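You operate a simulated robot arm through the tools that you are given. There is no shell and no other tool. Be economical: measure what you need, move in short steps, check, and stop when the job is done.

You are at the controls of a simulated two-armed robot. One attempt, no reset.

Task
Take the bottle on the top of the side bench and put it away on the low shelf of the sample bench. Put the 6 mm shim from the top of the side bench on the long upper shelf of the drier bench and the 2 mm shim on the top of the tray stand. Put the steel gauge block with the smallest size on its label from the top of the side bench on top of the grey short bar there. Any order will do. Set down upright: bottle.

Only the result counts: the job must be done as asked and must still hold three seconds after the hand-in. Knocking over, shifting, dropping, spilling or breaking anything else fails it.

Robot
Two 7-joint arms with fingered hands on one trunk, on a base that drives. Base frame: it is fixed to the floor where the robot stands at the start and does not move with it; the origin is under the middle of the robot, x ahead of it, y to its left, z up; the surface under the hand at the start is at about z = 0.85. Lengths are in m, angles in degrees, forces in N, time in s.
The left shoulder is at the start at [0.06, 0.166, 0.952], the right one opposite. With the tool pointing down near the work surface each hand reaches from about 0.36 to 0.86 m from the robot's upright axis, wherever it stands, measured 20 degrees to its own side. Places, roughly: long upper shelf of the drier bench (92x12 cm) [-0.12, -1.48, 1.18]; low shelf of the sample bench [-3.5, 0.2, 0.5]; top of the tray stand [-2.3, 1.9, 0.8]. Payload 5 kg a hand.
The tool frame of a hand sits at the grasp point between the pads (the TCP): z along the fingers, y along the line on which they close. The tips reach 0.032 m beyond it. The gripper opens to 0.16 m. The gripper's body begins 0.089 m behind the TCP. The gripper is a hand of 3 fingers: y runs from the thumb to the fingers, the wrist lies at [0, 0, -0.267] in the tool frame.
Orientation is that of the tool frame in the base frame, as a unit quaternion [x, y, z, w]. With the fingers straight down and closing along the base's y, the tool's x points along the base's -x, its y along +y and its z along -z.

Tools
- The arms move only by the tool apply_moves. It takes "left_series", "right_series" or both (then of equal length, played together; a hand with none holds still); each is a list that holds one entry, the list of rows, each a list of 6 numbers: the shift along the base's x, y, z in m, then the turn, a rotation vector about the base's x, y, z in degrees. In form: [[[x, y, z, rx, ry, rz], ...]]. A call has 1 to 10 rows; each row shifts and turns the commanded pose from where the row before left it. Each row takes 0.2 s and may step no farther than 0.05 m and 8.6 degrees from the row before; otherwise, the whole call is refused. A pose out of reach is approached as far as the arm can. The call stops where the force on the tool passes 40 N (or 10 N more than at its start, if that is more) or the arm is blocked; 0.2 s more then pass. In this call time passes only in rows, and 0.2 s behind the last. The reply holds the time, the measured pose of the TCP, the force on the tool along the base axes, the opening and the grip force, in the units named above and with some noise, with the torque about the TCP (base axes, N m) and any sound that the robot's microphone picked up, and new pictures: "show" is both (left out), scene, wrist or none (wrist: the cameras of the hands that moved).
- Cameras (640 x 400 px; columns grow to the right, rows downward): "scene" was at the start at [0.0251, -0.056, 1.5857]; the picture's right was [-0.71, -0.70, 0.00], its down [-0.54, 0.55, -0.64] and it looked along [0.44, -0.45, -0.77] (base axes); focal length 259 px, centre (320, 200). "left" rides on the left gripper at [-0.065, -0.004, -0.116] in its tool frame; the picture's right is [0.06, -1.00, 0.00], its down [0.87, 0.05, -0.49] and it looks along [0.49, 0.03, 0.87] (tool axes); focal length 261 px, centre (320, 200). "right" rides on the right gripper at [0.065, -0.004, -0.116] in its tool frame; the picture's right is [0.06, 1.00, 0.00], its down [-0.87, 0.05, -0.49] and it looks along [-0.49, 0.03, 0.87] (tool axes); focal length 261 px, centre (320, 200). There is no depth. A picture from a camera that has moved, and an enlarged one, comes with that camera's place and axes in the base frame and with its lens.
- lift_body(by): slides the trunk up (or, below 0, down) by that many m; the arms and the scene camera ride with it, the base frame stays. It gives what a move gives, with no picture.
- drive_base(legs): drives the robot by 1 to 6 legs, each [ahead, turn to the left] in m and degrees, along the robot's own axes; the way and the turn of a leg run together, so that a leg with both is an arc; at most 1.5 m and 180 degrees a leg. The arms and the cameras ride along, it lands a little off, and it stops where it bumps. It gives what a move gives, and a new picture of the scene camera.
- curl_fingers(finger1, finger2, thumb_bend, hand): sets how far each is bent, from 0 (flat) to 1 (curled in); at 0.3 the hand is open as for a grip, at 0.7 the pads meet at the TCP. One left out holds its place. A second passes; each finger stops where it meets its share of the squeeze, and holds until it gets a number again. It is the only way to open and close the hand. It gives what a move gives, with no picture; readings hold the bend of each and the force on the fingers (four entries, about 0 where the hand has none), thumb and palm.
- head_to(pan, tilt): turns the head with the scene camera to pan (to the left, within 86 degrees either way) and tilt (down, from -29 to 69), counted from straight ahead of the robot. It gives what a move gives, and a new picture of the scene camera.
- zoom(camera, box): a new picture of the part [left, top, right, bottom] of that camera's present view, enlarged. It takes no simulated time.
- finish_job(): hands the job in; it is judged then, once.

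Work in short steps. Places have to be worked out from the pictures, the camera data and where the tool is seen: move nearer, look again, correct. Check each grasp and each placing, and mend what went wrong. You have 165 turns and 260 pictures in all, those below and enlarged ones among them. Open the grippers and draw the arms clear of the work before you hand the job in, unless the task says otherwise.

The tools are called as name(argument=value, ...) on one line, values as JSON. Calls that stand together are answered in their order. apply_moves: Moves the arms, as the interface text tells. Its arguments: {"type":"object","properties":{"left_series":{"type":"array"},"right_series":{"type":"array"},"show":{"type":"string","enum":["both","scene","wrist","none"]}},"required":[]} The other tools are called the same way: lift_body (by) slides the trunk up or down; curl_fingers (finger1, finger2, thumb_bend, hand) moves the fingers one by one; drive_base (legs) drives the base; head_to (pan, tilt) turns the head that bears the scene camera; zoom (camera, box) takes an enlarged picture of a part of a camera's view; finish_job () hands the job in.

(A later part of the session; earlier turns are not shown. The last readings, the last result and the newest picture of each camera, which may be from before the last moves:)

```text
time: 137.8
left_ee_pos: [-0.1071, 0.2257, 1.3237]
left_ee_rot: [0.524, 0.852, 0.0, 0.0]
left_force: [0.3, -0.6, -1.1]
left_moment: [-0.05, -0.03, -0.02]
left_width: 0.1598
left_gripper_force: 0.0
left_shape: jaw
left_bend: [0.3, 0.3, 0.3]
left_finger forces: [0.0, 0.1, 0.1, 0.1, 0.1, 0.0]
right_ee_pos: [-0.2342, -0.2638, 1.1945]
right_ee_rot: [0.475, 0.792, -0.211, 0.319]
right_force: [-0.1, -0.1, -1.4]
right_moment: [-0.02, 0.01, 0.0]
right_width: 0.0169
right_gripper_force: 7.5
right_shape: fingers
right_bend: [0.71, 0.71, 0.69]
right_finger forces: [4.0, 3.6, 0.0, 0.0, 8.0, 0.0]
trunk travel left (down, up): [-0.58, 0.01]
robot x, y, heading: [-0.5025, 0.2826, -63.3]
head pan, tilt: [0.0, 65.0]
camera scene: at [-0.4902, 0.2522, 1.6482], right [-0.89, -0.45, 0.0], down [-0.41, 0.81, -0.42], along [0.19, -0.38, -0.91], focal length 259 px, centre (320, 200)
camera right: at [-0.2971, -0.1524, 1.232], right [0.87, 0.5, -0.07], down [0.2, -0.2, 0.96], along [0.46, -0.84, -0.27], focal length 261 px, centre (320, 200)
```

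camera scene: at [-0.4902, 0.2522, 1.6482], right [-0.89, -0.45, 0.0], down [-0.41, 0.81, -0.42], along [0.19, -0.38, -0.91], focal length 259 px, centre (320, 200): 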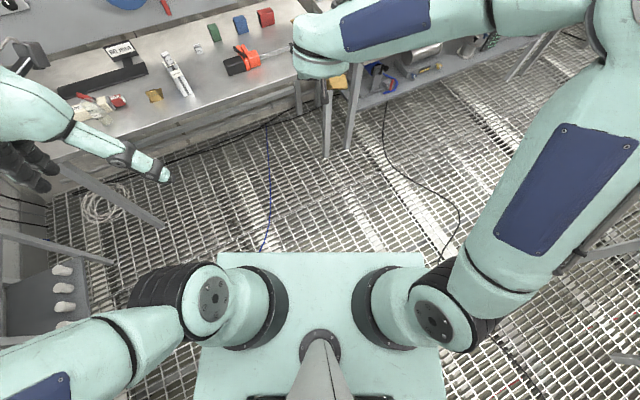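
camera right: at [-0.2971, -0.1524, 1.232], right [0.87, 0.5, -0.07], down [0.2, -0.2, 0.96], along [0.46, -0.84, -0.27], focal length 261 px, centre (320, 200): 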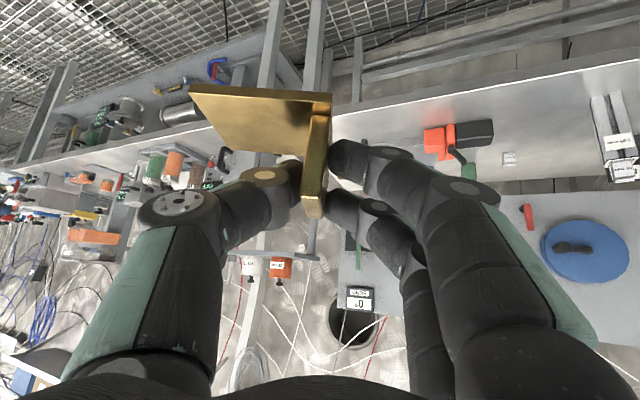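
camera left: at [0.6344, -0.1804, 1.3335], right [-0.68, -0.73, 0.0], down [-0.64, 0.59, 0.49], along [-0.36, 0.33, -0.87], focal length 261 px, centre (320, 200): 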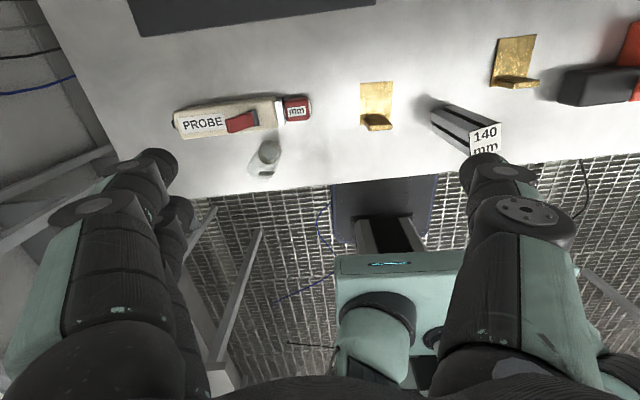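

Shim is held level on the pitched hand. I drive to a stand-off point in front of the drier shelf's right end.

drive_base(legs=[[0, -44.5], [1.45, 0], [0, 70.9]])

head_to(pan=-10, tilt=30)

```text
time: 150.3
left_ee_pos: [-0.5559, -0.9719, 1.3228]
left_ee_rot: [0.306, 0.952, 0.001, 0.0]
left_force: [0.2, 0.2, -0.1]
left_moment: [0.0, 0.0, 0.01]
left_width: 0.1601
left_gripper_force: 0.0
left_shape: jaw
left_bend: [0.3, 0.3, 0.3]
left_finger forces: [0.0, 0.0, 0.1, 0.0, 0.0, 0.0]
right_ee_pos: [-0.4427, -1.4641, 1.1955]
right_ee_rot: [0.273, 0.883, -0.128, 0.36]
right_force: [-0.4, 0.8, -1.4]
right_moment: [0.01, 0.01, 0.0]
right_width: 0.0168
right_gripper_force: 8.4
right_shape: fingers
right_bend: [0.71, 0.71, 0.69]
right_finger forces: [3.9, 3.6, 0.1, 0.0, 7.7, 0.0]
trunk travel left (down, up): [-0.58, 0.01]
robot x, y, heading: [-0.9389, -1.112, -35.7]
head pan, tilt: [0.0, 65.0]
camera scene: at [-0.9079, -1.1262, 1.6483], right [-0.58, -0.81, 0.0], down [-0.74, 0.53, -0.42], along [0.34, -0.25, -0.91], focal length 259 px, centre (320, 200)
```

scene: 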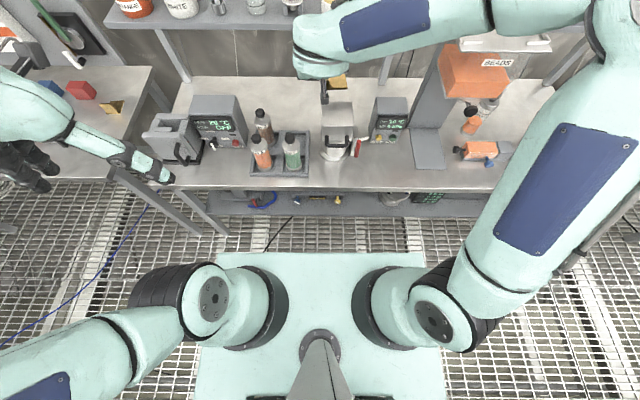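

```text
time: 151.3
left_ee_pos: [-0.5559, -0.9728, 1.3235]
left_ee_rot: [0.305, 0.952, 0.0, 0.0]
left_force: [-1.0, 0.3, 0.4]
left_moment: [0.0, 0.0, -0.03]
left_width: 0.1599
left_gripper_force: 0.1
left_shape: jaw
left_bend: [0.3, 0.3, 0.3]
left_finger forces: [0.1, 0.0, 0.0, 0.1, 0.0, 0.0]
right_ee_pos: [-0.4419, -1.4644, 1.195]
right_ee_rot: [0.273, 0.883, -0.129, 0.36]
right_force: [-0.1, -0.3, -1.2]
right_moment: [0.02, -0.01, -0.01]
right_width: 0.0167
right_gripper_force: 7.5
right_shape: fingers
right_bend: [0.71, 0.71, 0.69]
right_finger forces: [4.0, 3.7, 0.0, 0.0, 7.7, 0.1]
trunk travel left (down, up): [-0.58, 0.01]
robot x, y, heading: [-0.9348, -1.1058, -35.4]
head pan, tilt: [-10.0, 30.0]
camera scene: at [-0.8939, -1.1557, 1.6959], right [-0.71, -0.7, 0.0], down [-0.35, 0.36, -0.87], along [0.61, -0.62, -0.5], focal length 259 px, centre (320, 200)
```

scene: 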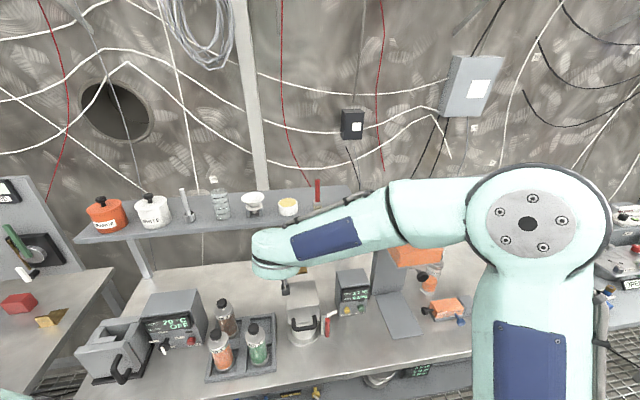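

I raise the hand, shift it right of the brush line, and then check before advancing.

apply_moves(right_series=[[[0, 0, 0.035, 0, 0, 0], [0, 0, 0.035, 0, 0, 0], [0, 0, 0.035, 0, 0, 0], [-0.0251, -0.0352, 0, 0, 0, 0], [-0.0251, -0.0352, 0, 0, 0, 0], [-0.0251, -0.0352, 0, 0, 0, 0], [-0.0251, -0.0352, 0, 0, 0, 0], [-0.0251, -0.0352, 0, 0, 0, -1.8], [0, 0, 0, 0, 0, 0]]])

```text
time: 153.3
left_ee_pos: [-0.5564, -0.9711, 1.3234]
left_ee_rot: [0.306, 0.952, 0.001, 0.0]
left_force: [-0.1, 0.1, 0.0]
left_moment: [-0.02, 0.03, -0.03]
left_width: 0.1598
left_gripper_force: 0.0
left_shape: jaw
left_bend: [0.3, 0.3, 0.3]
left_finger forces: [0.0, 0.0, 0.1, 0.0, 0.0, 0.0]
right_ee_pos: [-0.5682, -1.6415, 1.3013]
right_ee_rot: [0.286, 0.879, -0.133, 0.359]
right_force: [0.4, 0.8, -0.9]
right_moment: [-0.06, 0.0, 0.0]
right_width: 0.0166
right_gripper_force: 8.0
right_shape: fingers
right_bend: [0.71, 0.71, 0.69]
right_finger forces: [3.8, 3.7, 0.0, 0.0, 7.7, 0.1]
trunk travel left (down, up): [-0.58, 0.01]
robot x, y, heading: [-0.9357, -1.1105, -35.5]
head pan, tilt: [-10.0, 30.0]
camera scene: at [-0.8935, -1.1552, 1.6959], right [-0.71, -0.7, 0.0], down [-0.35, 0.36, -0.87], along [0.61, -0.62, -0.5], focal length 259 px, centre (320, 200)
camera right: at [-0.6727, -1.5681, 1.3373], right [0.56, 0.82, -0.07], down [0.26, -0.09, 0.96], along [0.78, -0.56, -0.27], focal length 261 px, centre (320, 200)
```

scene: 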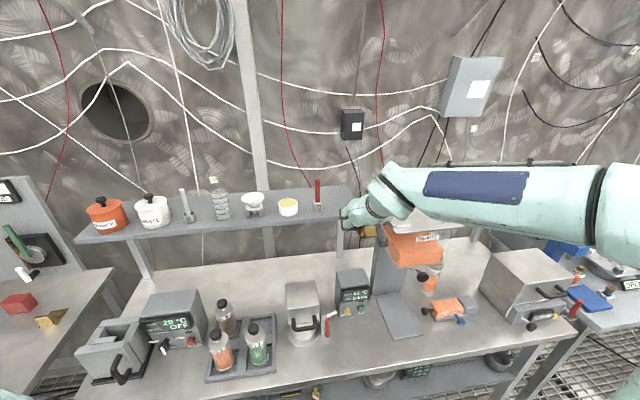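
right: 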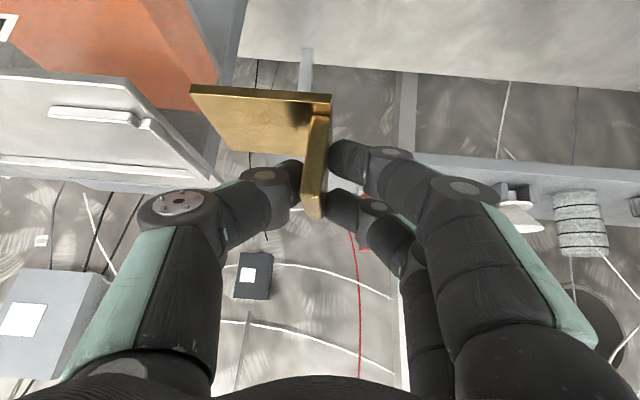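

zoom(camera="scene", box=[280, 160, 460, 280])

```text
3.33 times, centred on (370, 220) of scene
camera zoom: at [-0.8935, -1.1552, 1.6959], right [-0.71, -0.7, 0.0], down [-0.35, 0.36, -0.87], along [0.61, -0.62, -0.5], focal length 862 px, centre (153, 133)
```

zoom: 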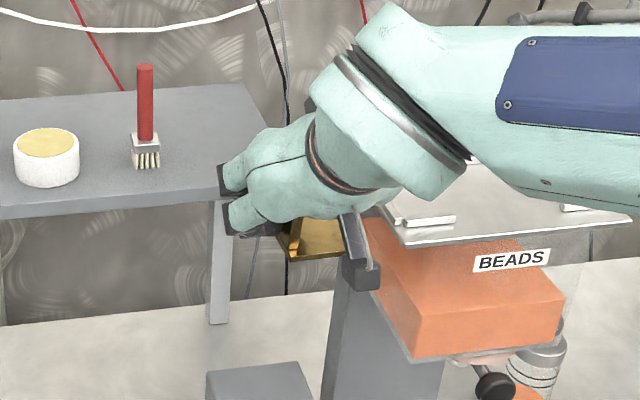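

Clear line to the shelf end. I drive forward 12 cm (hand stays in front of the shelf edge at z 1.30).

drive_base(legs=[[0.12, 0]])

zoom(camera="scene", box=[280, 180, 480, 310])

```text
time: 154.6
left_ee_pos: [-0.4585, -1.0425, 1.3232]
left_ee_rot: [0.306, 0.952, 0.001, -0.002]
left_force: [0.1, -0.2, -0.1]
left_moment: [0.04, 0.07, -0.05]
left_width: 0.1596
left_gripper_force: 0.0
left_shape: jaw
left_bend: [0.3, 0.3, 0.3]
left_finger forces: [0.0, 0.0, 0.0, 0.0, 0.1, 0.1]
right_ee_pos: [-0.4704, -1.7114, 1.301]
right_ee_rot: [0.287, 0.879, -0.133, 0.357]
right_force: [0.2, -0.9, -1.5]
right_moment: [0.04, -0.02, 0.02]
right_width: 0.0166
right_gripper_force: 7.8
right_shape: fingers
right_bend: [0.71, 0.71, 0.69]
right_finger forces: [3.8, 3.7, 0.0, 0.0, 7.7, 0.0]
trunk travel left (down, up): [-0.58, 0.01]
robot x, y, heading: [-0.8383, -1.1778, -35.6]
head pan, tilt: [-10.0, 30.0]
camera scene: at [-0.7955, -1.2261, 1.6958], right [-0.71, -0.7, 0.0], down [-0.35, 0.36, -0.87], along [0.61, -0.62, -0.5], focal length 259 px, centre (320, 200)
```

scene: 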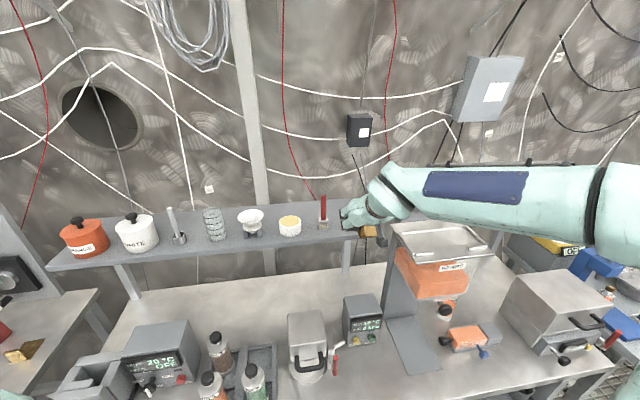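

```text
3.08 times, centred on (380, 245) of scene
camera zoom: at [-0.7955, -1.2261, 1.6958], right [-0.71, -0.7, 0.0], down [-0.35, 0.36, -0.87], along [0.61, -0.62, -0.5], focal length 796 px, centre (135, 62)
```

zoom: 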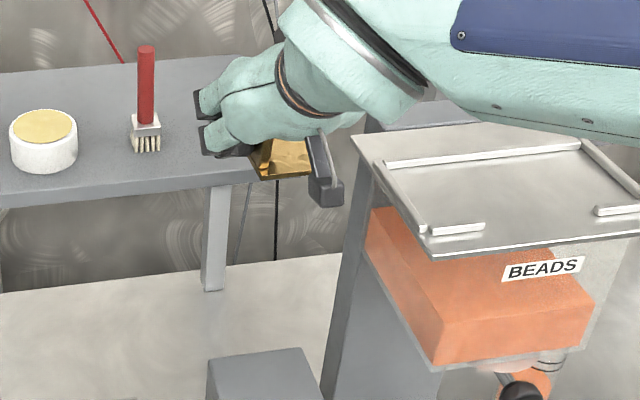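

Brush occupies s -0.305…-0.338; my tab line is s -0.397. I move the hand inward 12 cm above the shelf.

apply_moves(right_series=[[[0.0327, -0.0253, 0, 0, 0, 0], [0.0327, -0.0253, -0.005, 0, 0, 0], [0.0327, -0.0253, -0.01, 0, 0, 0], [0, 0, 0, 0, 0, 0]]])

zoom(camera="scene", box=[280, 170, 440, 275])

```text
time: 155.6
left_ee_pos: [-0.4612, -1.0402, 1.3245]
left_ee_rot: [0.306, 0.952, 0.001, 0.0]
left_force: [0.3, -0.7, 0.6]
left_moment: [-0.03, 0.0, -0.03]
left_width: 0.16
left_gripper_force: 0.0
left_shape: jaw
left_bend: [0.3, 0.3, 0.3]
left_finger forces: [0.0, 0.1, 0.0, 0.1, 0.1, 0.1]
right_ee_pos: [-0.376, -1.7845, 1.2857]
right_ee_rot: [0.288, 0.878, -0.134, 0.358]
right_force: [-0.7, 0.0, 0.2]
right_moment: [0.01, -0.01, -0.01]
right_width: 0.0168
right_gripper_force: 8.1
right_shape: fingers
right_bend: [0.71, 0.71, 0.69]
right_finger forces: [3.9, 3.7, 0.0, 0.0, 7.8, 0.0]
trunk travel left (down, up): [-0.58, 0.01]
robot x, y, heading: [-0.8417, -1.1769, -35.4]
head pan, tilt: [-10.0, 30.0]
camera scene: at [-0.7989, -1.2239, 1.696], right [-0.71, -0.7, 0.0], down [-0.35, 0.36, -0.87], along [0.61, -0.62, -0.5], focal length 259 px, centre (320, 200)
camera right: at [-0.4799, -1.7116, 1.3222], right [0.56, 0.82, -0.07], down [0.26, -0.09, 0.96], along [0.78, -0.56, -0.27], focal length 261 px, centre (320, 200)
```

scene: 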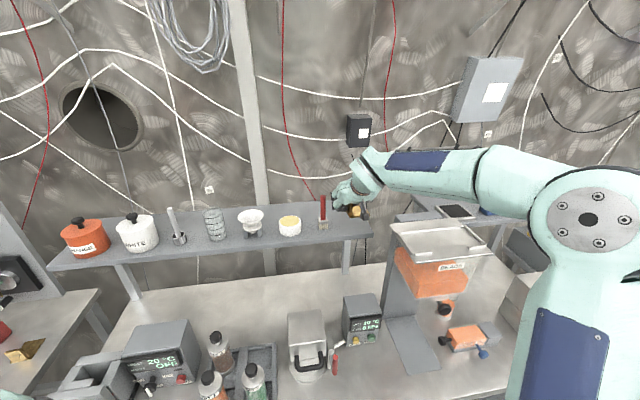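
right: 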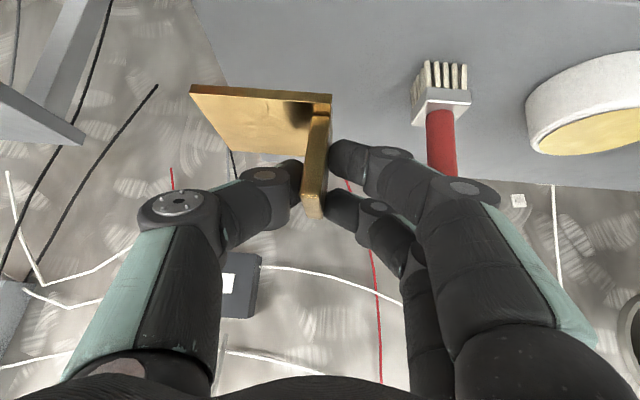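

```text
3.81 times, centred on (360, 222) of scene
camera zoom: at [-0.7989, -1.2239, 1.696], right [-0.71, -0.7, 0.0], down [-0.35, 0.36, -0.87], along [0.61, -0.62, -0.5], focal length 985 px, centre (168, 114)
```

zoom: 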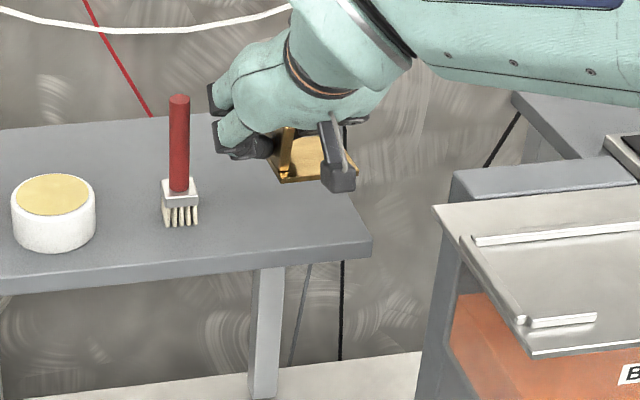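

In place above the strip, brush clear to the left. I lower toward contact (~z 1.226).

apply_moves(right_series=[[[0, 0, -0.025, 0, 0, 0], [0, 0, -0.02, 0, 0, 0], [0, 0, -0.005, 0, 0, 0], [0, 0, 0, 0, 0, 0]]], show="wrist")

zoom(camera="scene", box=[300, 190, 400, 260])

```text
time: 156.6
left_ee_pos: [-0.4599, -1.0414, 1.3244]
left_ee_rot: [0.306, 0.952, 0.0, -0.001]
left_force: [-0.4, 0.2, 0.1]
left_moment: [0.01, 0.0, -0.01]
left_width: 0.1597
left_gripper_force: 0.1
left_shape: jaw
left_bend: [0.3, 0.3, 0.3]
left_finger forces: [0.0, 0.0, 0.0, 0.0, 0.0, 0.1]
right_ee_pos: [-0.3744, -1.7855, 1.2363]
right_ee_rot: [0.287, 0.879, -0.133, 0.358]
right_force: [-0.1, 0.6, -1.2]
right_moment: [0.0, 0.01, -0.05]
right_width: 0.0167
right_gripper_force: 7.5
right_shape: fingers
right_bend: [0.71, 0.71, 0.69]
right_finger forces: [4.0, 3.7, 0.0, 0.0, 7.8, 0.0]
trunk travel left (down, up): [-0.58, 0.01]
robot x, y, heading: [-0.8363, -1.179, -35.4]
head pan, tilt: [-10.0, 30.0]
camera right: at [-0.4785, -1.712, 1.2719], right [0.56, 0.82, -0.07], down [0.26, -0.1, 0.96], along [0.78, -0.56, -0.27], focal length 261 px, centre (320, 200)
```

right: 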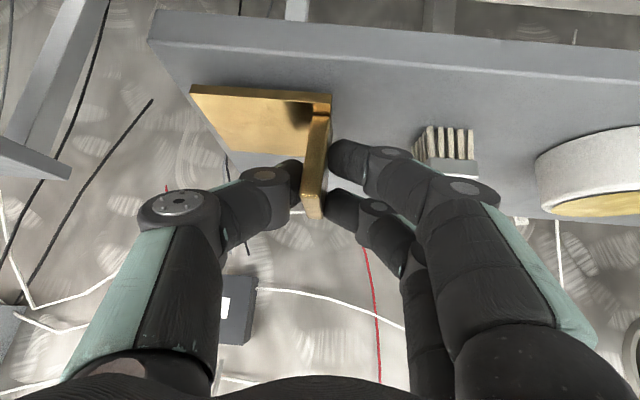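

```text
5.71 times, centred on (350, 225) of scene
camera zoom: at [-0.7975, -1.2246, 1.6959], right [-0.71, -0.7, 0.0], down [-0.35, 0.36, -0.87], along [0.61, -0.62, -0.5], focal length 1478 px, centre (149, 57)
```

zoom: 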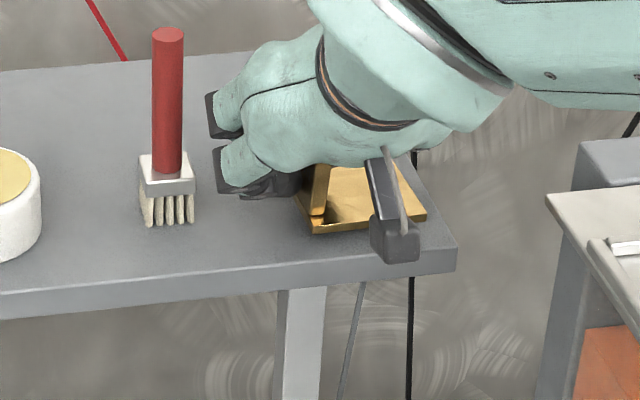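

apply_moves(right_series=[[[0, 0, -0.005, 0, 0, 0], [0, 0, -0.003, 0, 0, 0], [0, 0, 0, 0, 0, 0]]], show="none")

apply_moves(right_series=[[[0, 0, -0.002, 0, 0, 0], [0, 0, 0, 0, 0, 0]]], show="none")

apply_moves(right_series=[[[0, 0, -0.002, 0, 0, 0], [0, 0, 0, 0, 0, 0]]], show="none")

```text
time: 157.4
left_ee_pos: [-0.4601, -1.0408, 1.3247]
left_ee_rot: [0.306, 0.952, 0.001, -0.001]
left_force: [-0.7, 0.2, 0.1]
left_moment: [0.0, -0.02, 0.01]
left_width: 0.1597
left_gripper_force: 0.0
left_shape: jaw
left_bend: [0.3, 0.3, 0.3]
left_finger forces: [0.0, 0.0, 0.1, 0.1, 0.0, 0.0]
right_ee_pos: [-0.3748, -1.7875, 1.2288]
right_ee_rot: [0.287, 0.878, -0.134, 0.358]
right_force: [-0.3, -0.1, -1.0]
right_moment: [0.02, 0.0, 0.0]
right_width: 0.0166
right_gripper_force: 7.7
right_shape: fingers
right_bend: [0.71, 0.71, 0.69]
right_finger forces: [3.6, 4.0, 0.0, 0.1, 7.8, 0.0]
trunk travel left (down, up): [-0.58, 0.01]
robot x, y, heading: [-0.8383, -1.1759, -35.3]
head pan, tilt: [-10.0, 30.0]
```

```text
time: 158.0
left_ee_pos: [-0.459, -1.0409, 1.3249]
left_ee_rot: [0.306, 0.952, 0.0, -0.001]
left_force: [0.1, -0.4, -0.3]
left_moment: [0.01, -0.01, -0.03]
left_width: 0.1594
left_gripper_force: 0.1
left_shape: jaw
left_bend: [0.3, 0.3, 0.3]
left_finger forces: [0.0, 0.1, 0.1, 0.0, 0.0, 0.0]
right_ee_pos: [-0.3747, -1.7869, 1.2251]
right_ee_rot: [0.287, 0.878, -0.134, 0.359]
right_force: [0.4, 0.6, -1.0]
right_moment: [0.01, 0.04, 0.04]
right_width: 0.0166
right_gripper_force: 8.0
right_shape: fingers
right_bend: [0.71, 0.71, 0.69]
right_finger forces: [3.4, 4.2, 0.0, 0.1, 7.5, 0.1]
trunk travel left (down, up): [-0.58, 0.01]
robot x, y, heading: [-0.8387, -1.1743, -35.5]
head pan, tilt: [-10.0, 30.0]
```

```text
time: 158.6
left_ee_pos: [-0.4607, -1.0402, 1.3243]
left_ee_rot: [0.306, 0.952, 0.001, -0.001]
left_force: [0.0, 0.4, -0.1]
left_moment: [0.02, 0.0, -0.02]
left_width: 0.1597
left_gripper_force: 0.1
left_shape: jaw
left_bend: [0.3, 0.3, 0.3]
left_finger forces: [0.1, 0.0, 0.0, 0.0, 0.0, 0.0]
right_ee_pos: [-0.3741, -1.7867, 1.224]
right_ee_rot: [0.288, 0.878, -0.134, 0.358]
right_force: [0.2, -0.4, -0.3]
right_moment: [-0.03, 0.07, 0.01]
right_width: 0.0162
right_gripper_force: 7.8
right_shape: fingers
right_bend: [0.71, 0.71, 0.69]
right_finger forces: [3.6, 4.5, 0.1, 0.1, 7.6, 0.0]
trunk travel left (down, up): [-0.58, 0.01]
robot x, y, heading: [-0.8402, -1.1769, -35.4]
head pan, tilt: [-10.0, 30.0]
```

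Force is starting to shift; two more small steps.

apply_moves(right_series=[[[0, 0, -0.002, 0, 0, 0], [0, 0, 0, 0, 0, 0]]], show="none")

apply_moves(right_series=[[[0, 0, -0.002, 0, 0, 0], [0, 0, 0, 0, 0, 0]]], show="wrist")

zoom(camera="scene", box=[320, 200, 400, 250])

```text
time: 159.2
left_ee_pos: [-0.4601, -1.0409, 1.3245]
left_ee_rot: [0.305, 0.952, 0.0, 0.0]
left_force: [0.1, 0.1, 0.3]
left_moment: [0.02, -0.02, -0.02]
left_width: 0.16
left_gripper_force: 0.0
left_shape: jaw
left_bend: [0.3, 0.3, 0.3]
left_finger forces: [0.0, 0.0, 0.0, 0.0, 0.1, 0.0]
right_ee_pos: [-0.3741, -1.7865, 1.2231]
right_ee_rot: [0.286, 0.878, -0.134, 0.359]
right_force: [1.6, -0.6, 7.8]
right_moment: [-0.08, -0.06, 0.0]
right_width: 0.0161
right_gripper_force: 8.4
right_shape: fingers
right_bend: [0.71, 0.71, 0.69]
right_finger forces: [4.1, 4.5, 0.0, 0.0, 8.7, 0.1]
trunk travel left (down, up): [-0.58, 0.01]
robot x, y, heading: [-0.8373, -1.1745, -35.6]
head pan, tilt: [-10.0, 30.0]
```

```text
time: 159.8
left_ee_pos: [-0.4607, -1.0405, 1.325]
left_ee_rot: [0.305, 0.952, 0.0, 0.0]
left_force: [-0.3, 0.8, -0.6]
left_moment: [0.0, 0.0, 0.02]
left_width: 0.1598
left_gripper_force: 0.1
left_shape: jaw
left_bend: [0.3, 0.3, 0.3]
left_finger forces: [0.1, 0.1, 0.0, 0.0, 0.0, 0.1]
right_ee_pos: [-0.3735, -1.7858, 1.2217]
right_ee_rot: [0.286, 0.878, -0.134, 0.359]
right_force: [3.7, -2.9, 14.4]
right_moment: [-0.15, -0.19, 0.02]
right_width: 0.0159
right_gripper_force: 9.8
right_shape: fingers
right_bend: [0.71, 0.71, 0.69]
right_finger forces: [4.4, 5.3, 0.1, 0.0, 9.7, 0.0]
trunk travel left (down, up): [-0.58, 0.01]
robot x, y, heading: [-0.8361, -1.1752, -35.3]
head pan, tilt: [-10.0, 30.0]
camera right: at [-0.4785, -1.7123, 1.2574], right [0.56, 0.82, -0.07], down [0.26, -0.09, 0.96], along [0.78, -0.56, -0.27], focal length 261 px, centre (320, 200)
```

right: 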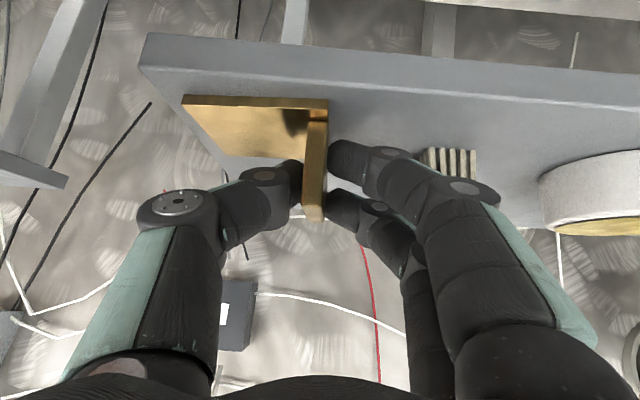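

```text
8.00 times, centred on (360, 225) of scene
camera zoom: at [-0.7981, -1.2237, 1.6961], right [-0.71, -0.7, 0.0], down [-0.35, 0.36, -0.87], along [0.61, -0.62, -0.5], focal length 2069 px, centre (0, 0)
```

zoom: 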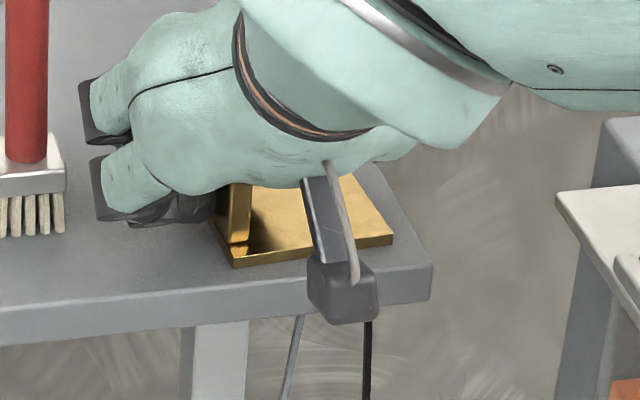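

Contact 14 N, plate flat on the shelf. I relieve a millimetre and open slightly — thumb mostly, fingers little because of the brush.

apply_moves(right_series=[[[0, 0, 0.001, 0, 0, 0], [0, 0, 0, 0, 0, 0]]], show="none")

curl_fingers(hand="right", finger1=0.68, finger2=0.68, thumb_bend=0.64)

zoom(camera="right", box=[160, 60, 520, 270])

```text
time: 160.4
left_ee_pos: [-0.4604, -1.0403, 1.3243]
left_ee_rot: [0.306, 0.952, 0.0, 0.0]
left_force: [0.9, 0.7, 0.2]
left_moment: [0.02, -0.01, 0.03]
left_width: 0.1599
left_gripper_force: 0.0
left_shape: jaw
left_bend: [0.3, 0.3, 0.3]
left_finger forces: [0.1, 0.0, 0.1, 0.0, 0.0, 0.0]
right_ee_pos: [-0.3728, -1.7871, 1.221]
right_ee_rot: [0.287, 0.879, -0.134, 0.357]
right_force: [2.9, -2.9, 13.2]
right_moment: [-0.16, -0.18, 0.0]
right_width: 0.0163
right_gripper_force: 10.0
right_shape: fingers
right_bend: [0.71, 0.71, 0.69]
right_finger forces: [4.4, 5.5, 0.0, 0.0, 9.0, 0.0]
trunk travel left (down, up): [-0.58, 0.01]
robot x, y, heading: [-0.8363, -1.1796, -35.7]
head pan, tilt: [-10.0, 30.0]
```

```text
time: 161.4
left_ee_pos: [-0.4594, -1.041, 1.3235]
left_ee_rot: [0.306, 0.952, 0.001, -0.002]
left_force: [-0.2, -0.4, -0.7]
left_moment: [0.04, -0.01, 0.02]
left_width: 0.1599
left_gripper_force: 0.0
left_shape: jaw
left_bend: [0.3, 0.3, 0.3]
left_finger forces: [0.0, 0.1, 0.0, 0.1, 0.1, 0.0]
right_ee_pos: [-0.3746, -1.7868, 1.2206]
right_ee_rot: [0.287, 0.879, -0.134, 0.357]
right_force: [-0.5, -0.5, -0.8]
right_moment: [0.02, 0.0, -0.02]
right_width: 0.0251
right_gripper_force: 0.0
right_shape: fingers
right_bend: [0.68, 0.68, 0.64]
right_finger forces: [0.0, 0.0, 0.0, 0.0, 0.1, 0.0]
trunk travel left (down, up): [-0.58, 0.01]
robot x, y, heading: [-0.8372, -1.178, -35.6]
head pan, tilt: [-10.0, 30.0]
```

```text
1.78 times, centred on (340, 165) of right
camera zoom: at [-0.4789, -1.7132, 1.2565], right [0.56, 0.82, -0.07], down [0.27, -0.1, 0.96], along [0.78, -0.56, -0.27], focal length 463 px, centre (284, 262)
```

zoom: 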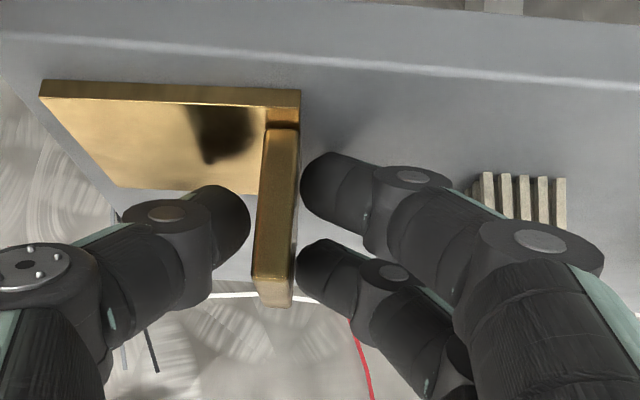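

Released with zero force. I slide back along the tab plane, slightly up.

apply_moves(right_series=[[[-0.007, 0.0068, 0.002, 0, 0, 0], [-0.016, 0.012, 0.004, 0, 0, 0], [-0.032, 0.024, 0.01, 0, 0, 0], [-0.032, 0.024, 0.015, 0, 0, 0], [-0.032, 0.024, 0.015, 0, 0, 0]]])

zoom(camera="scene", box=[300, 190, 400, 255])

```text
time: 162.6
left_ee_pos: [-0.4627, -1.0401, 1.3243]
left_ee_rot: [0.306, 0.952, 0.0, 0.0]
left_force: [0.4, 0.2, 0.3]
left_moment: [0.0, -0.03, -0.01]
left_width: 0.1601
left_gripper_force: 0.0
left_shape: jaw
left_bend: [0.3, 0.3, 0.3]
left_finger forces: [0.0, 0.0, 0.0, 0.0, 0.0, 0.1]
right_ee_pos: [-0.4922, -1.6943, 1.2673]
right_ee_rot: [0.286, 0.879, -0.133, 0.358]
right_force: [-1.0, -0.6, 0.6]
right_moment: [-0.01, -0.03, -0.03]
right_width: 0.0253
right_gripper_force: 0.1
right_shape: fingers
right_bend: [0.68, 0.68, 0.64]
right_finger forces: [0.0, 0.0, 0.0, 0.0, 0.0, 0.1]
trunk travel left (down, up): [-0.58, 0.01]
robot x, y, heading: [-0.8401, -1.1754, -35.3]
head pan, tilt: [-10.0, 30.0]
camera scene: at [-0.7994, -1.2238, 1.696], right [-0.71, -0.7, 0.0], down [-0.35, 0.36, -0.87], along [0.61, -0.62, -0.5], focal length 259 px, centre (320, 200)
camera right: at [-0.5976, -1.6205, 1.303], right [0.56, 0.82, -0.07], down [0.26, -0.09, 0.96], along [0.78, -0.56, -0.27], focal length 261 px, centre (320, 200)
```

scene: 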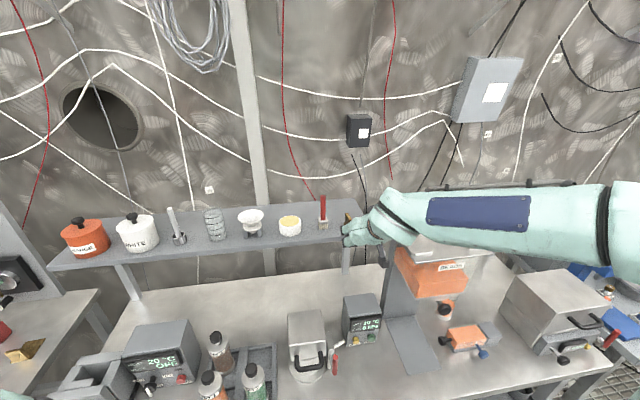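
right: 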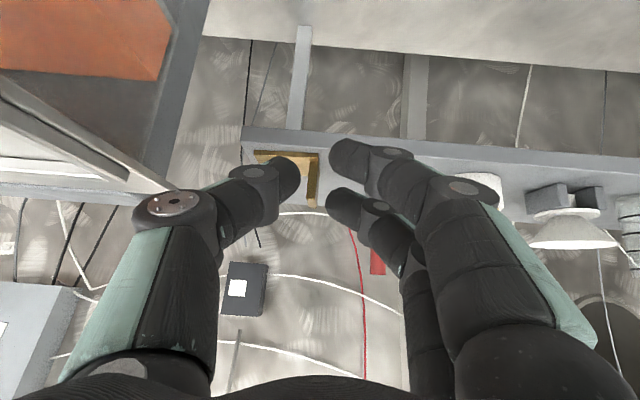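

```text
6.15 times, centred on (350, 222) of scene
camera zoom: at [-0.7994, -1.2238, 1.696], right [-0.71, -0.7, 0.0], down [-0.35, 0.36, -0.87], along [0.61, -0.62, -0.5], focal length 1591 px, centre (135, 62)
```

zoom: 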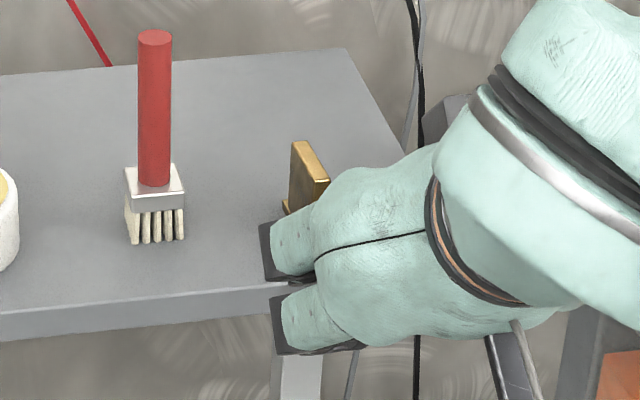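

The 6 mm shim stands on the upper shelf and nothing else moved. I pull the arm back and drive to the side bench again for the 2 mm shim and the bottle.

apply_moves(right_series=[[[-0.035, 0.025, 0.02, 0, 0, 0], [-0.035, 0.025, 0.02, 0, 0, 0], [-0.02, 0.015, 0.0, 0, 0, 0]]], show="none")

zoom(camera="scene", box=[280, 180, 440, 280])

drive_base(legs=[[-0.2, 0], [0, 86.7], [0.85, 0], [0.8, 0], [0, -89.3]])

head_to(pan=0, tilt=50)

```text
time: 163.4
left_ee_pos: [-0.4606, -1.0408, 1.3252]
left_ee_rot: [0.306, 0.952, 0.0, 0.0]
left_force: [-0.8, 0.1, 0.0]
left_moment: [0.03, -0.06, 0.0]
left_width: 0.1601
left_gripper_force: 0.1
left_shape: jaw
left_bend: [0.3, 0.3, 0.3]
left_finger forces: [0.0, 0.0, 0.0, 0.0, 0.0, 0.0]
right_ee_pos: [-0.5856, -1.6275, 1.3089]
right_ee_rot: [0.287, 0.879, -0.135, 0.357]
right_force: [-0.1, 0.4, -0.1]
right_moment: [0.03, 0.01, 0.05]
right_width: 0.0248
right_gripper_force: 0.0
right_shape: fingers
right_bend: [0.68, 0.68, 0.64]
right_finger forces: [0.0, 0.1, 0.1, 0.0, 0.1, 0.0]
trunk travel left (down, up): [-0.58, 0.01]
robot x, y, heading: [-0.8421, -1.1762, -35.3]
head pan, tilt: [-10.0, 30.0]
```

```text
4.00 times, centred on (360, 230) of scene
camera zoom: at [-0.7989, -1.224, 1.696], right [-0.71, -0.7, 0.0], down [-0.35, 0.36, -0.87], along [0.61, -0.62, -0.5], focal length 1034 px, centre (160, 80)
```

zoom: 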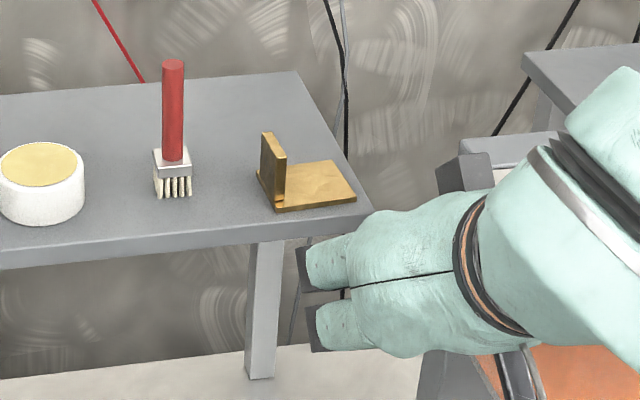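

```text
time: 180.7
left_ee_pos: [0.3939, 0.3486, 1.3239]
left_ee_rot: [0.327, 0.945, 0.001, -0.001]
left_force: [-0.5, 1.0, 0.5]
left_moment: [0.0, 0.01, 0.0]
left_width: 0.1598
left_gripper_force: 0.1
left_shape: jaw
left_bend: [0.3, 0.3, 0.3]
left_finger forces: [0.0, 0.1, 0.1, 0.0, 0.0, 0.0]
right_ee_pos: [0.2433, -0.2326, 1.3077]
right_ee_rot: [0.306, 0.872, -0.142, 0.355]
right_force: [0.1, -0.5, 0.1]
right_moment: [0.02, 0.0, 0.01]
right_width: 0.0256
right_gripper_force: 0.1
right_shape: fingers
right_bend: [0.68, 0.68, 0.64]
right_finger forces: [0.0, 0.0, 0.1, 0.1, 0.0, 0.1]
trunk travel left (down, up): [-0.58, 0.01]
robot x, y, heading: [0.01, 0.2297, -38.1]
head pan, tilt: [-10.0, 30.0]
camera scene: at [0.0484, 0.1805, 1.6959], right [-0.74, -0.67, 0.0], down [-0.33, 0.37, -0.87], along [0.58, -0.64, -0.5], focal length 259 px, centre (320, 200)
```

scene: 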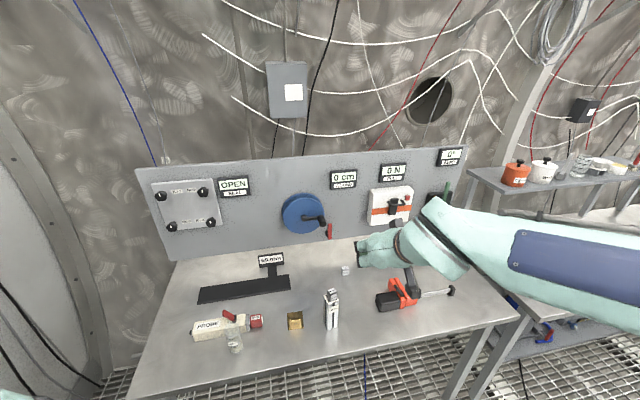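

```text
time: 181.6
left_ee_pos: [0.3936, 0.3484, 1.3239]
left_ee_rot: [0.327, 0.945, 0.0, -0.001]
left_force: [1.4, -0.3, -0.4]
left_moment: [-0.01, -0.03, -0.02]
left_width: 0.1599
left_gripper_force: 0.1
left_shape: jaw
left_bend: [0.3, 0.3, 0.3]
left_finger forces: [0.0, 0.0, 0.0, 0.1, 0.1, 0.0]
right_ee_pos: [0.2432, -0.2337, 1.3079]
right_ee_rot: [0.306, 0.872, -0.141, 0.355]
right_force: [-0.8, -0.6, 0.2]
right_moment: [0.03, 0.02, -0.02]
right_width: 0.0254
right_gripper_force: 0.0
right_shape: fingers
right_bend: [0.68, 0.68, 0.64]
right_finger forces: [0.0, 0.0, 0.0, 0.0, 0.0, 0.0]
trunk travel left (down, up): [-0.58, 0.01]
robot x, y, heading: [0.0083, 0.2342, -38.1]
head pan, tilt: [0.0, 50.0]
camera scene: at [0.0487, 0.2003, 1.6665], right [-0.62, -0.79, 0.0], down [-0.6, 0.47, -0.64], along [0.51, -0.4, -0.77], focal length 259 px, centre (320, 200)
```

scene: 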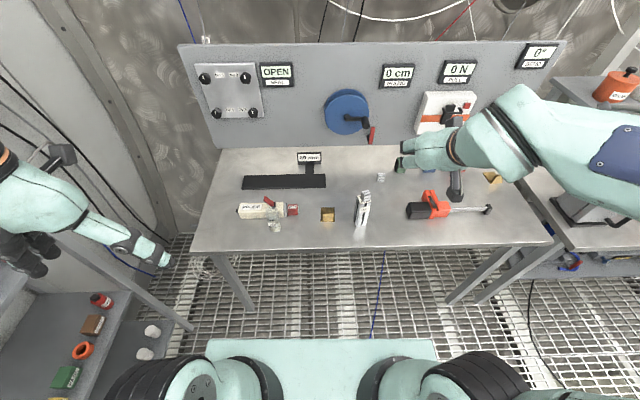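

All is still in place. I zoom to locate the 2 mm shim tab and the bottle.

zoom(camera="scene", box=[300, 185, 380, 235])

zoom(camera="scene", box=[230, 190, 310, 240])

```text
8.00 times, centred on (340, 210) of scene
camera zoom: at [0.0487, 0.2003, 1.6665], right [-0.62, -0.79, 0.0], down [-0.6, 0.47, -0.64], along [0.51, -0.4, -0.77], focal length 2069 px, centre (160, 120)
```

zoom: 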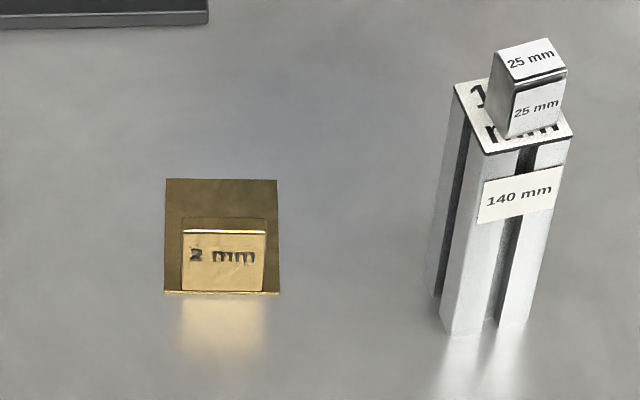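

```text
8.00 times, centred on (270, 215) of scene
camera zoom: at [0.0487, 0.2003, 1.6665], right [-0.62, -0.79, 0.0], down [-0.6, 0.47, -0.64], along [0.51, -0.4, -0.77], focal length 2069 px, centre (720, 80)
```

zoom: 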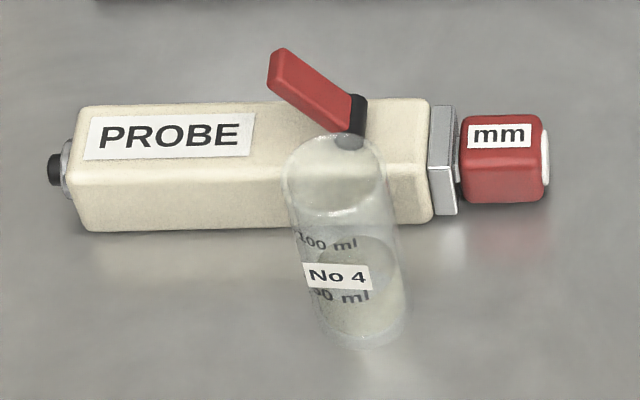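

Located: 2 mm tab ≈ (0.4845,-0.179), normal along my heading; bottle (ø≈45 mm, ~120 mm tall) ≈ (0.572,0.001). I'll use the left hand for the shim with its camera turned away from the bar, and the right hand for the bottle later. Lower the trunk, clear the right hand, and bring the left over.

lift_body(by=-0.08)

apply_moves(right_series=[[[-0.025, -0.031, 0, 0, 0, 0], [-0.025, -0.031, 0, 0, 0, 0], [-0.025, -0.031, 0, 0, 0, 0], [0, 0, 0, 0, 0, 0], [0, 0, 0, 0, 0, 0], [0, 0, 0, 0, 0, 0], [0, 0, 0, 0, 0, 0], [0, 0, 0, 0, 0, 0], [0, 0, 0, 0, 0, 0], [0, 0, 0, 0, 0, 0]]], left_series=[[[0, 0, 0, 0, 0, 8.5], [0, 0, 0, 0, 0, 8.5], [0.008, -0.04, 0, 0, 0, 8.5], [0.01, -0.047, 0, 0, 0, 8.5], [0.01, -0.047, 0, 0, 0, 8.5], [0.01, -0.047, 0, 0, 0, 8.5], [0.01, -0.047, 0, 0, 0, 8.5], [0.01, -0.047, 0, 0, 0, 8.5], [0.01, -0.047, 0, 0, 0, 8.5], [0.01, -0.047, 0, 0, 0, 8.5]]])

```text
time: 182.7
left_ee_pos: [0.3929, 0.3496, 1.2439]
left_ee_rot: [0.326, 0.945, 0.0, -0.001]
left_force: [-0.4, -0.3, -0.7]
left_moment: [0.01, 0.01, -0.02]
left_width: 0.1602
left_gripper_force: 0.0
left_shape: jaw
left_bend: [0.3, 0.3, 0.3]
left_finger forces: [0.0, 0.0, 0.0, 0.0, 0.0, 0.0]
right_ee_pos: [0.2442, -0.2339, 1.2279]
right_ee_rot: [0.306, 0.872, -0.141, 0.354]
right_force: [0.6, -0.4, -0.3]
right_moment: [0.06, 0.01, -0.02]
right_width: 0.0253
right_gripper_force: 0.1
right_shape: fingers
right_bend: [0.68, 0.68, 0.64]
right_finger forces: [0.0, 0.1, 0.0, 0.1, 0.0, 0.0]
trunk travel left (down, up): [-0.5, 0.09]
robot x, y, heading: [0.0106, 0.2309, -37.8]
head pan, tilt: [0.0, 50.0]
```

```text
time: 184.9
left_ee_pos: [0.4858, -0.0142, 1.235]
left_ee_rot: [-0.403, 0.914, 0.002, -0.038]
left_force: [1.9, 0.5, -0.5]
left_moment: [-0.02, 0.22, 0.04]
left_width: 0.1599
left_gripper_force: 0.1
left_shape: jaw
left_bend: [0.3, 0.3, 0.3]
left_finger forces: [0.1, 0.0, 0.1, 0.1, 0.0, 0.0]
right_ee_pos: [0.1705, -0.3285, 1.2284]
right_ee_rot: [0.307, 0.872, -0.142, 0.354]
right_force: [2.0, -0.9, 0.0]
right_moment: [0.0, 0.04, 0.0]
right_width: 0.0252
right_gripper_force: 0.0
right_shape: fingers
right_bend: [0.68, 0.68, 0.64]
right_finger forces: [0.1, 0.0, 0.0, 0.1, 0.0, 0.0]
trunk travel left (down, up): [-0.5, 0.09]
robot x, y, heading: [0.0072, 0.2322, -38.0]
head pan, tilt: [0.0, 50.0]
camera scene: at [0.0494, 0.1988, 1.5863], right [-0.62, -0.79, 0.0], down [-0.6, 0.47, -0.64], along [0.51, -0.4, -0.77], focal length 259 px, centre (320, 200)
camera right: at [0.0697, -0.2504, 1.2638], right [0.6, 0.8, -0.07], down [0.26, -0.11, 0.96], along [0.76, -0.59, -0.27], focal length 261 px, centre (320, 200)
camera left: at [0.5406, 0.0343, 1.3461], right [0.69, -0.72, -0.03], down [-0.59, -0.59, 0.55], along [-0.41, -0.36, -0.83], focal length 261 px, centre (320, 200)
```

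scene: 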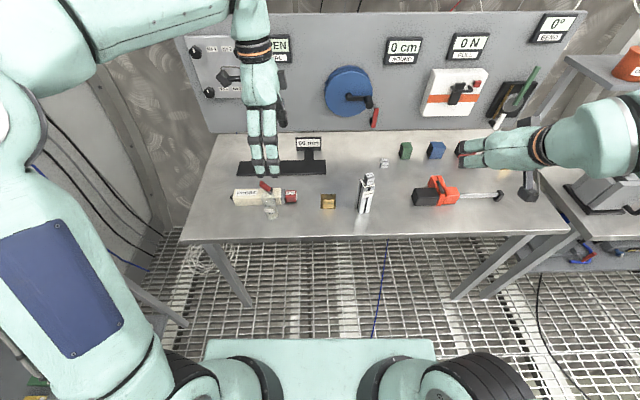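
right: 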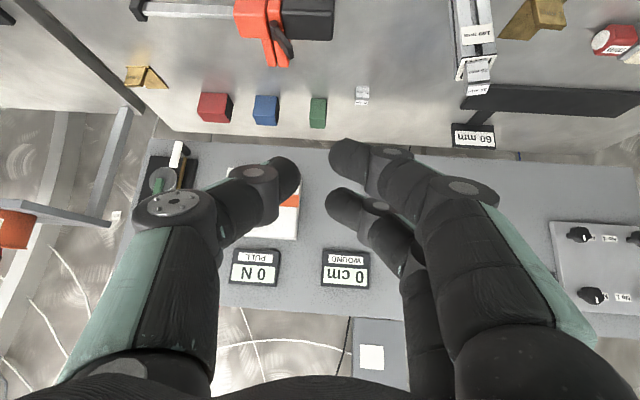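
left: 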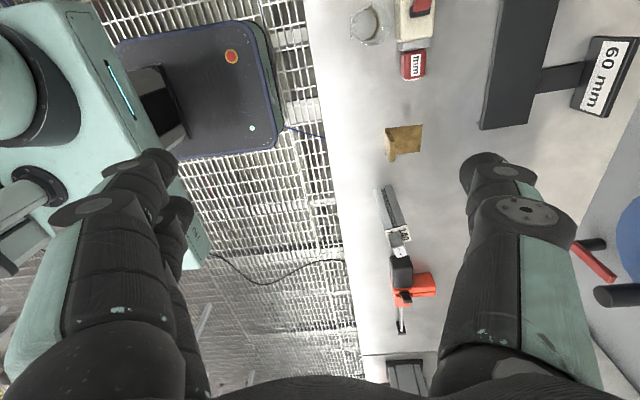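

Left hand rotated well. I continue above the tab, completing the yaw.

apply_moves(left_series=[[[0.0, -0.042, -0.01, 0, 0, 2], [0.0, -0.042, -0.02, 0, 0, 2], [0.0, -0.042, -0.03, 0, 0, 0], [0.0, -0.041, -0.03, 0, 0, 0], [0, 0, -0.02, 0, 0, 0], [0, 0, 0, 0, 0, 0]]])

curl_fingers(hand="left", finger1=0.48, finger2=0.48, thumb_bend=0.48)

zoom(camera="left", box=[240, 60, 400, 180])

```text
refused: row 3 steps farther than a row can; nothing moved
```

```text
time: 185.9
left_ee_pos: [0.4712, -0.0176, 1.2429]
left_ee_rot: [-0.398, 0.917, 0.0, -0.002]
left_force: [-0.3, 0.5, -0.1]
left_moment: [-0.01, 0.02, -0.01]
left_width: 0.0961
left_gripper_force: 0.1
left_shape: fingers
left_bend: [0.48, 0.48, 0.48]
left_finger forces: [0.0, 0.0, 0.0, 0.0, 0.0, 0.0]
right_ee_pos: [0.1696, -0.3272, 1.2286]
right_ee_rot: [0.307, 0.872, -0.142, 0.355]
right_force: [1.4, -0.3, 0.1]
right_moment: [0.0, 0.03, -0.02]
right_width: 0.0251
right_gripper_force: 0.0
right_shape: fingers
right_bend: [0.68, 0.68, 0.64]
right_finger forces: [0.0, 0.1, 0.0, 0.1, 0.0, 0.0]
trunk travel left (down, up): [-0.5, 0.09]
robot x, y, heading: [0.0111, 0.2261, -37.9]
head pan, tilt: [0.0, 50.0]
```

```text
3.33 times, centred on (320, 120) of left
camera zoom: at [0.5199, 0.0263, 1.3605], right [0.69, -0.73, 0.0], down [-0.63, -0.6, 0.49], along [-0.36, -0.34, -0.87], focal length 869 px, centre (320, 467)
```

zoom: 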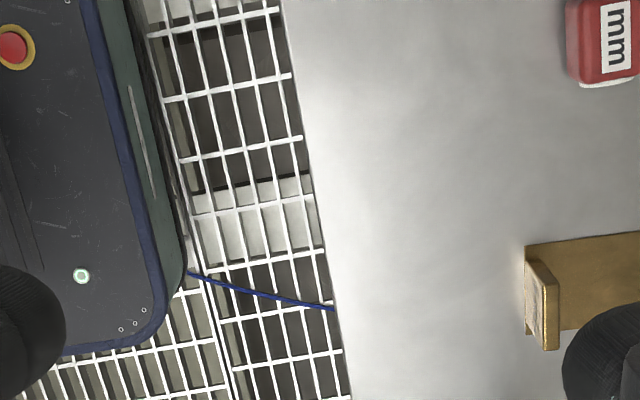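

apply_moves(left_series=[[[0.004, -0.041, -0.01, 0, 0, 2.5], [0.004, -0.041, -0.02, 0, 0, 2.5], [0.004, -0.041, -0.02, 0, 0, 0], [0.0033, -0.04, -0.02, 0, 0, 0], [0, 0, -0.04, 0, 0, 0], [0, 0, -0.02, 0, 0, 0], [0, 0, 0, 0, 0, 0]]])

zoom(camera="left", box=[260, 60, 400, 165])

```text
time: 187.5
left_ee_pos: [0.4887, -0.1825, 1.1148]
left_ee_rot: [-0.438, 0.899, 0.0, 0.0]
left_force: [0.5, 0.5, 0.5]
left_moment: [-0.01, 0.01, 0.0]
left_width: 0.0959
left_gripper_force: 0.1
left_shape: fingers
left_bend: [0.48, 0.48, 0.48]
left_finger forces: [0.0, 0.0, 0.0, 0.0, 0.1, 0.0]
right_ee_pos: [0.1703, -0.3277, 1.2279]
right_ee_rot: [0.307, 0.872, -0.142, 0.355]
right_force: [-1.1, 0.0, -0.2]
right_moment: [0.01, 0.01, 0.02]
right_width: 0.0252
right_gripper_force: 0.2
right_shape: fingers
right_bend: [0.68, 0.68, 0.64]
right_finger forces: [0.0, 0.0, 0.1, 0.0, 0.0, 0.0]
trunk travel left (down, up): [-0.5, 0.09]
robot x, y, heading: [0.0103, 0.2356, -37.8]
head pan, tilt: [0.0, 50.0]
camera scene: at [0.0486, 0.2005, 1.5864], right [-0.62, -0.79, 0.0], down [-0.6, 0.47, -0.64], along [0.51, -0.4, -0.77], focal length 259 px, centre (320, 200)
camera left: at [0.5314, -0.1341, 1.2315], right [0.75, -0.67, 0.0], down [-0.58, -0.65, 0.49], along [-0.33, -0.37, -0.87], focal length 261 px, centre (320, 200)
```

scene: 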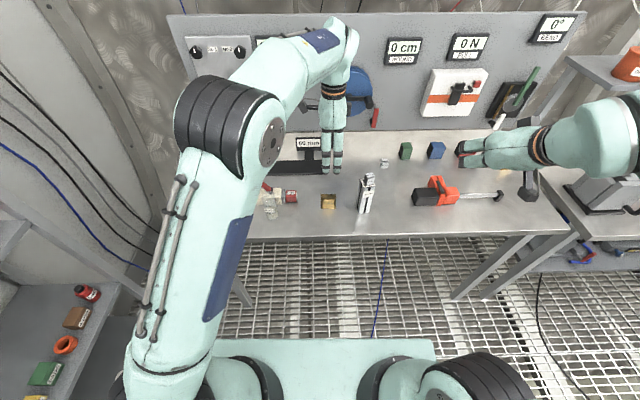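
left: 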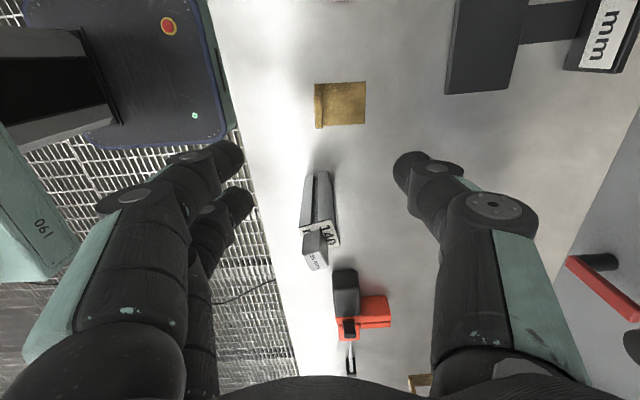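

```text
3.81 times, centred on (330, 112) of left
camera zoom: at [0.5314, -0.1341, 1.2315], right [0.75, -0.67, 0.0], down [-0.58, -0.65, 0.49], along [-0.33, -0.37, -0.87], focal length 993 px, centre (282, 533)
```

zoom: 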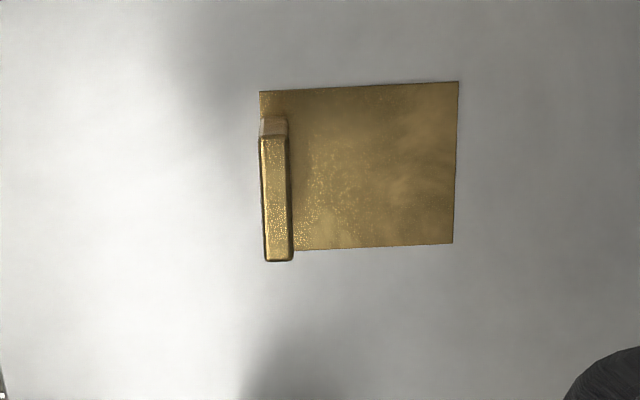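

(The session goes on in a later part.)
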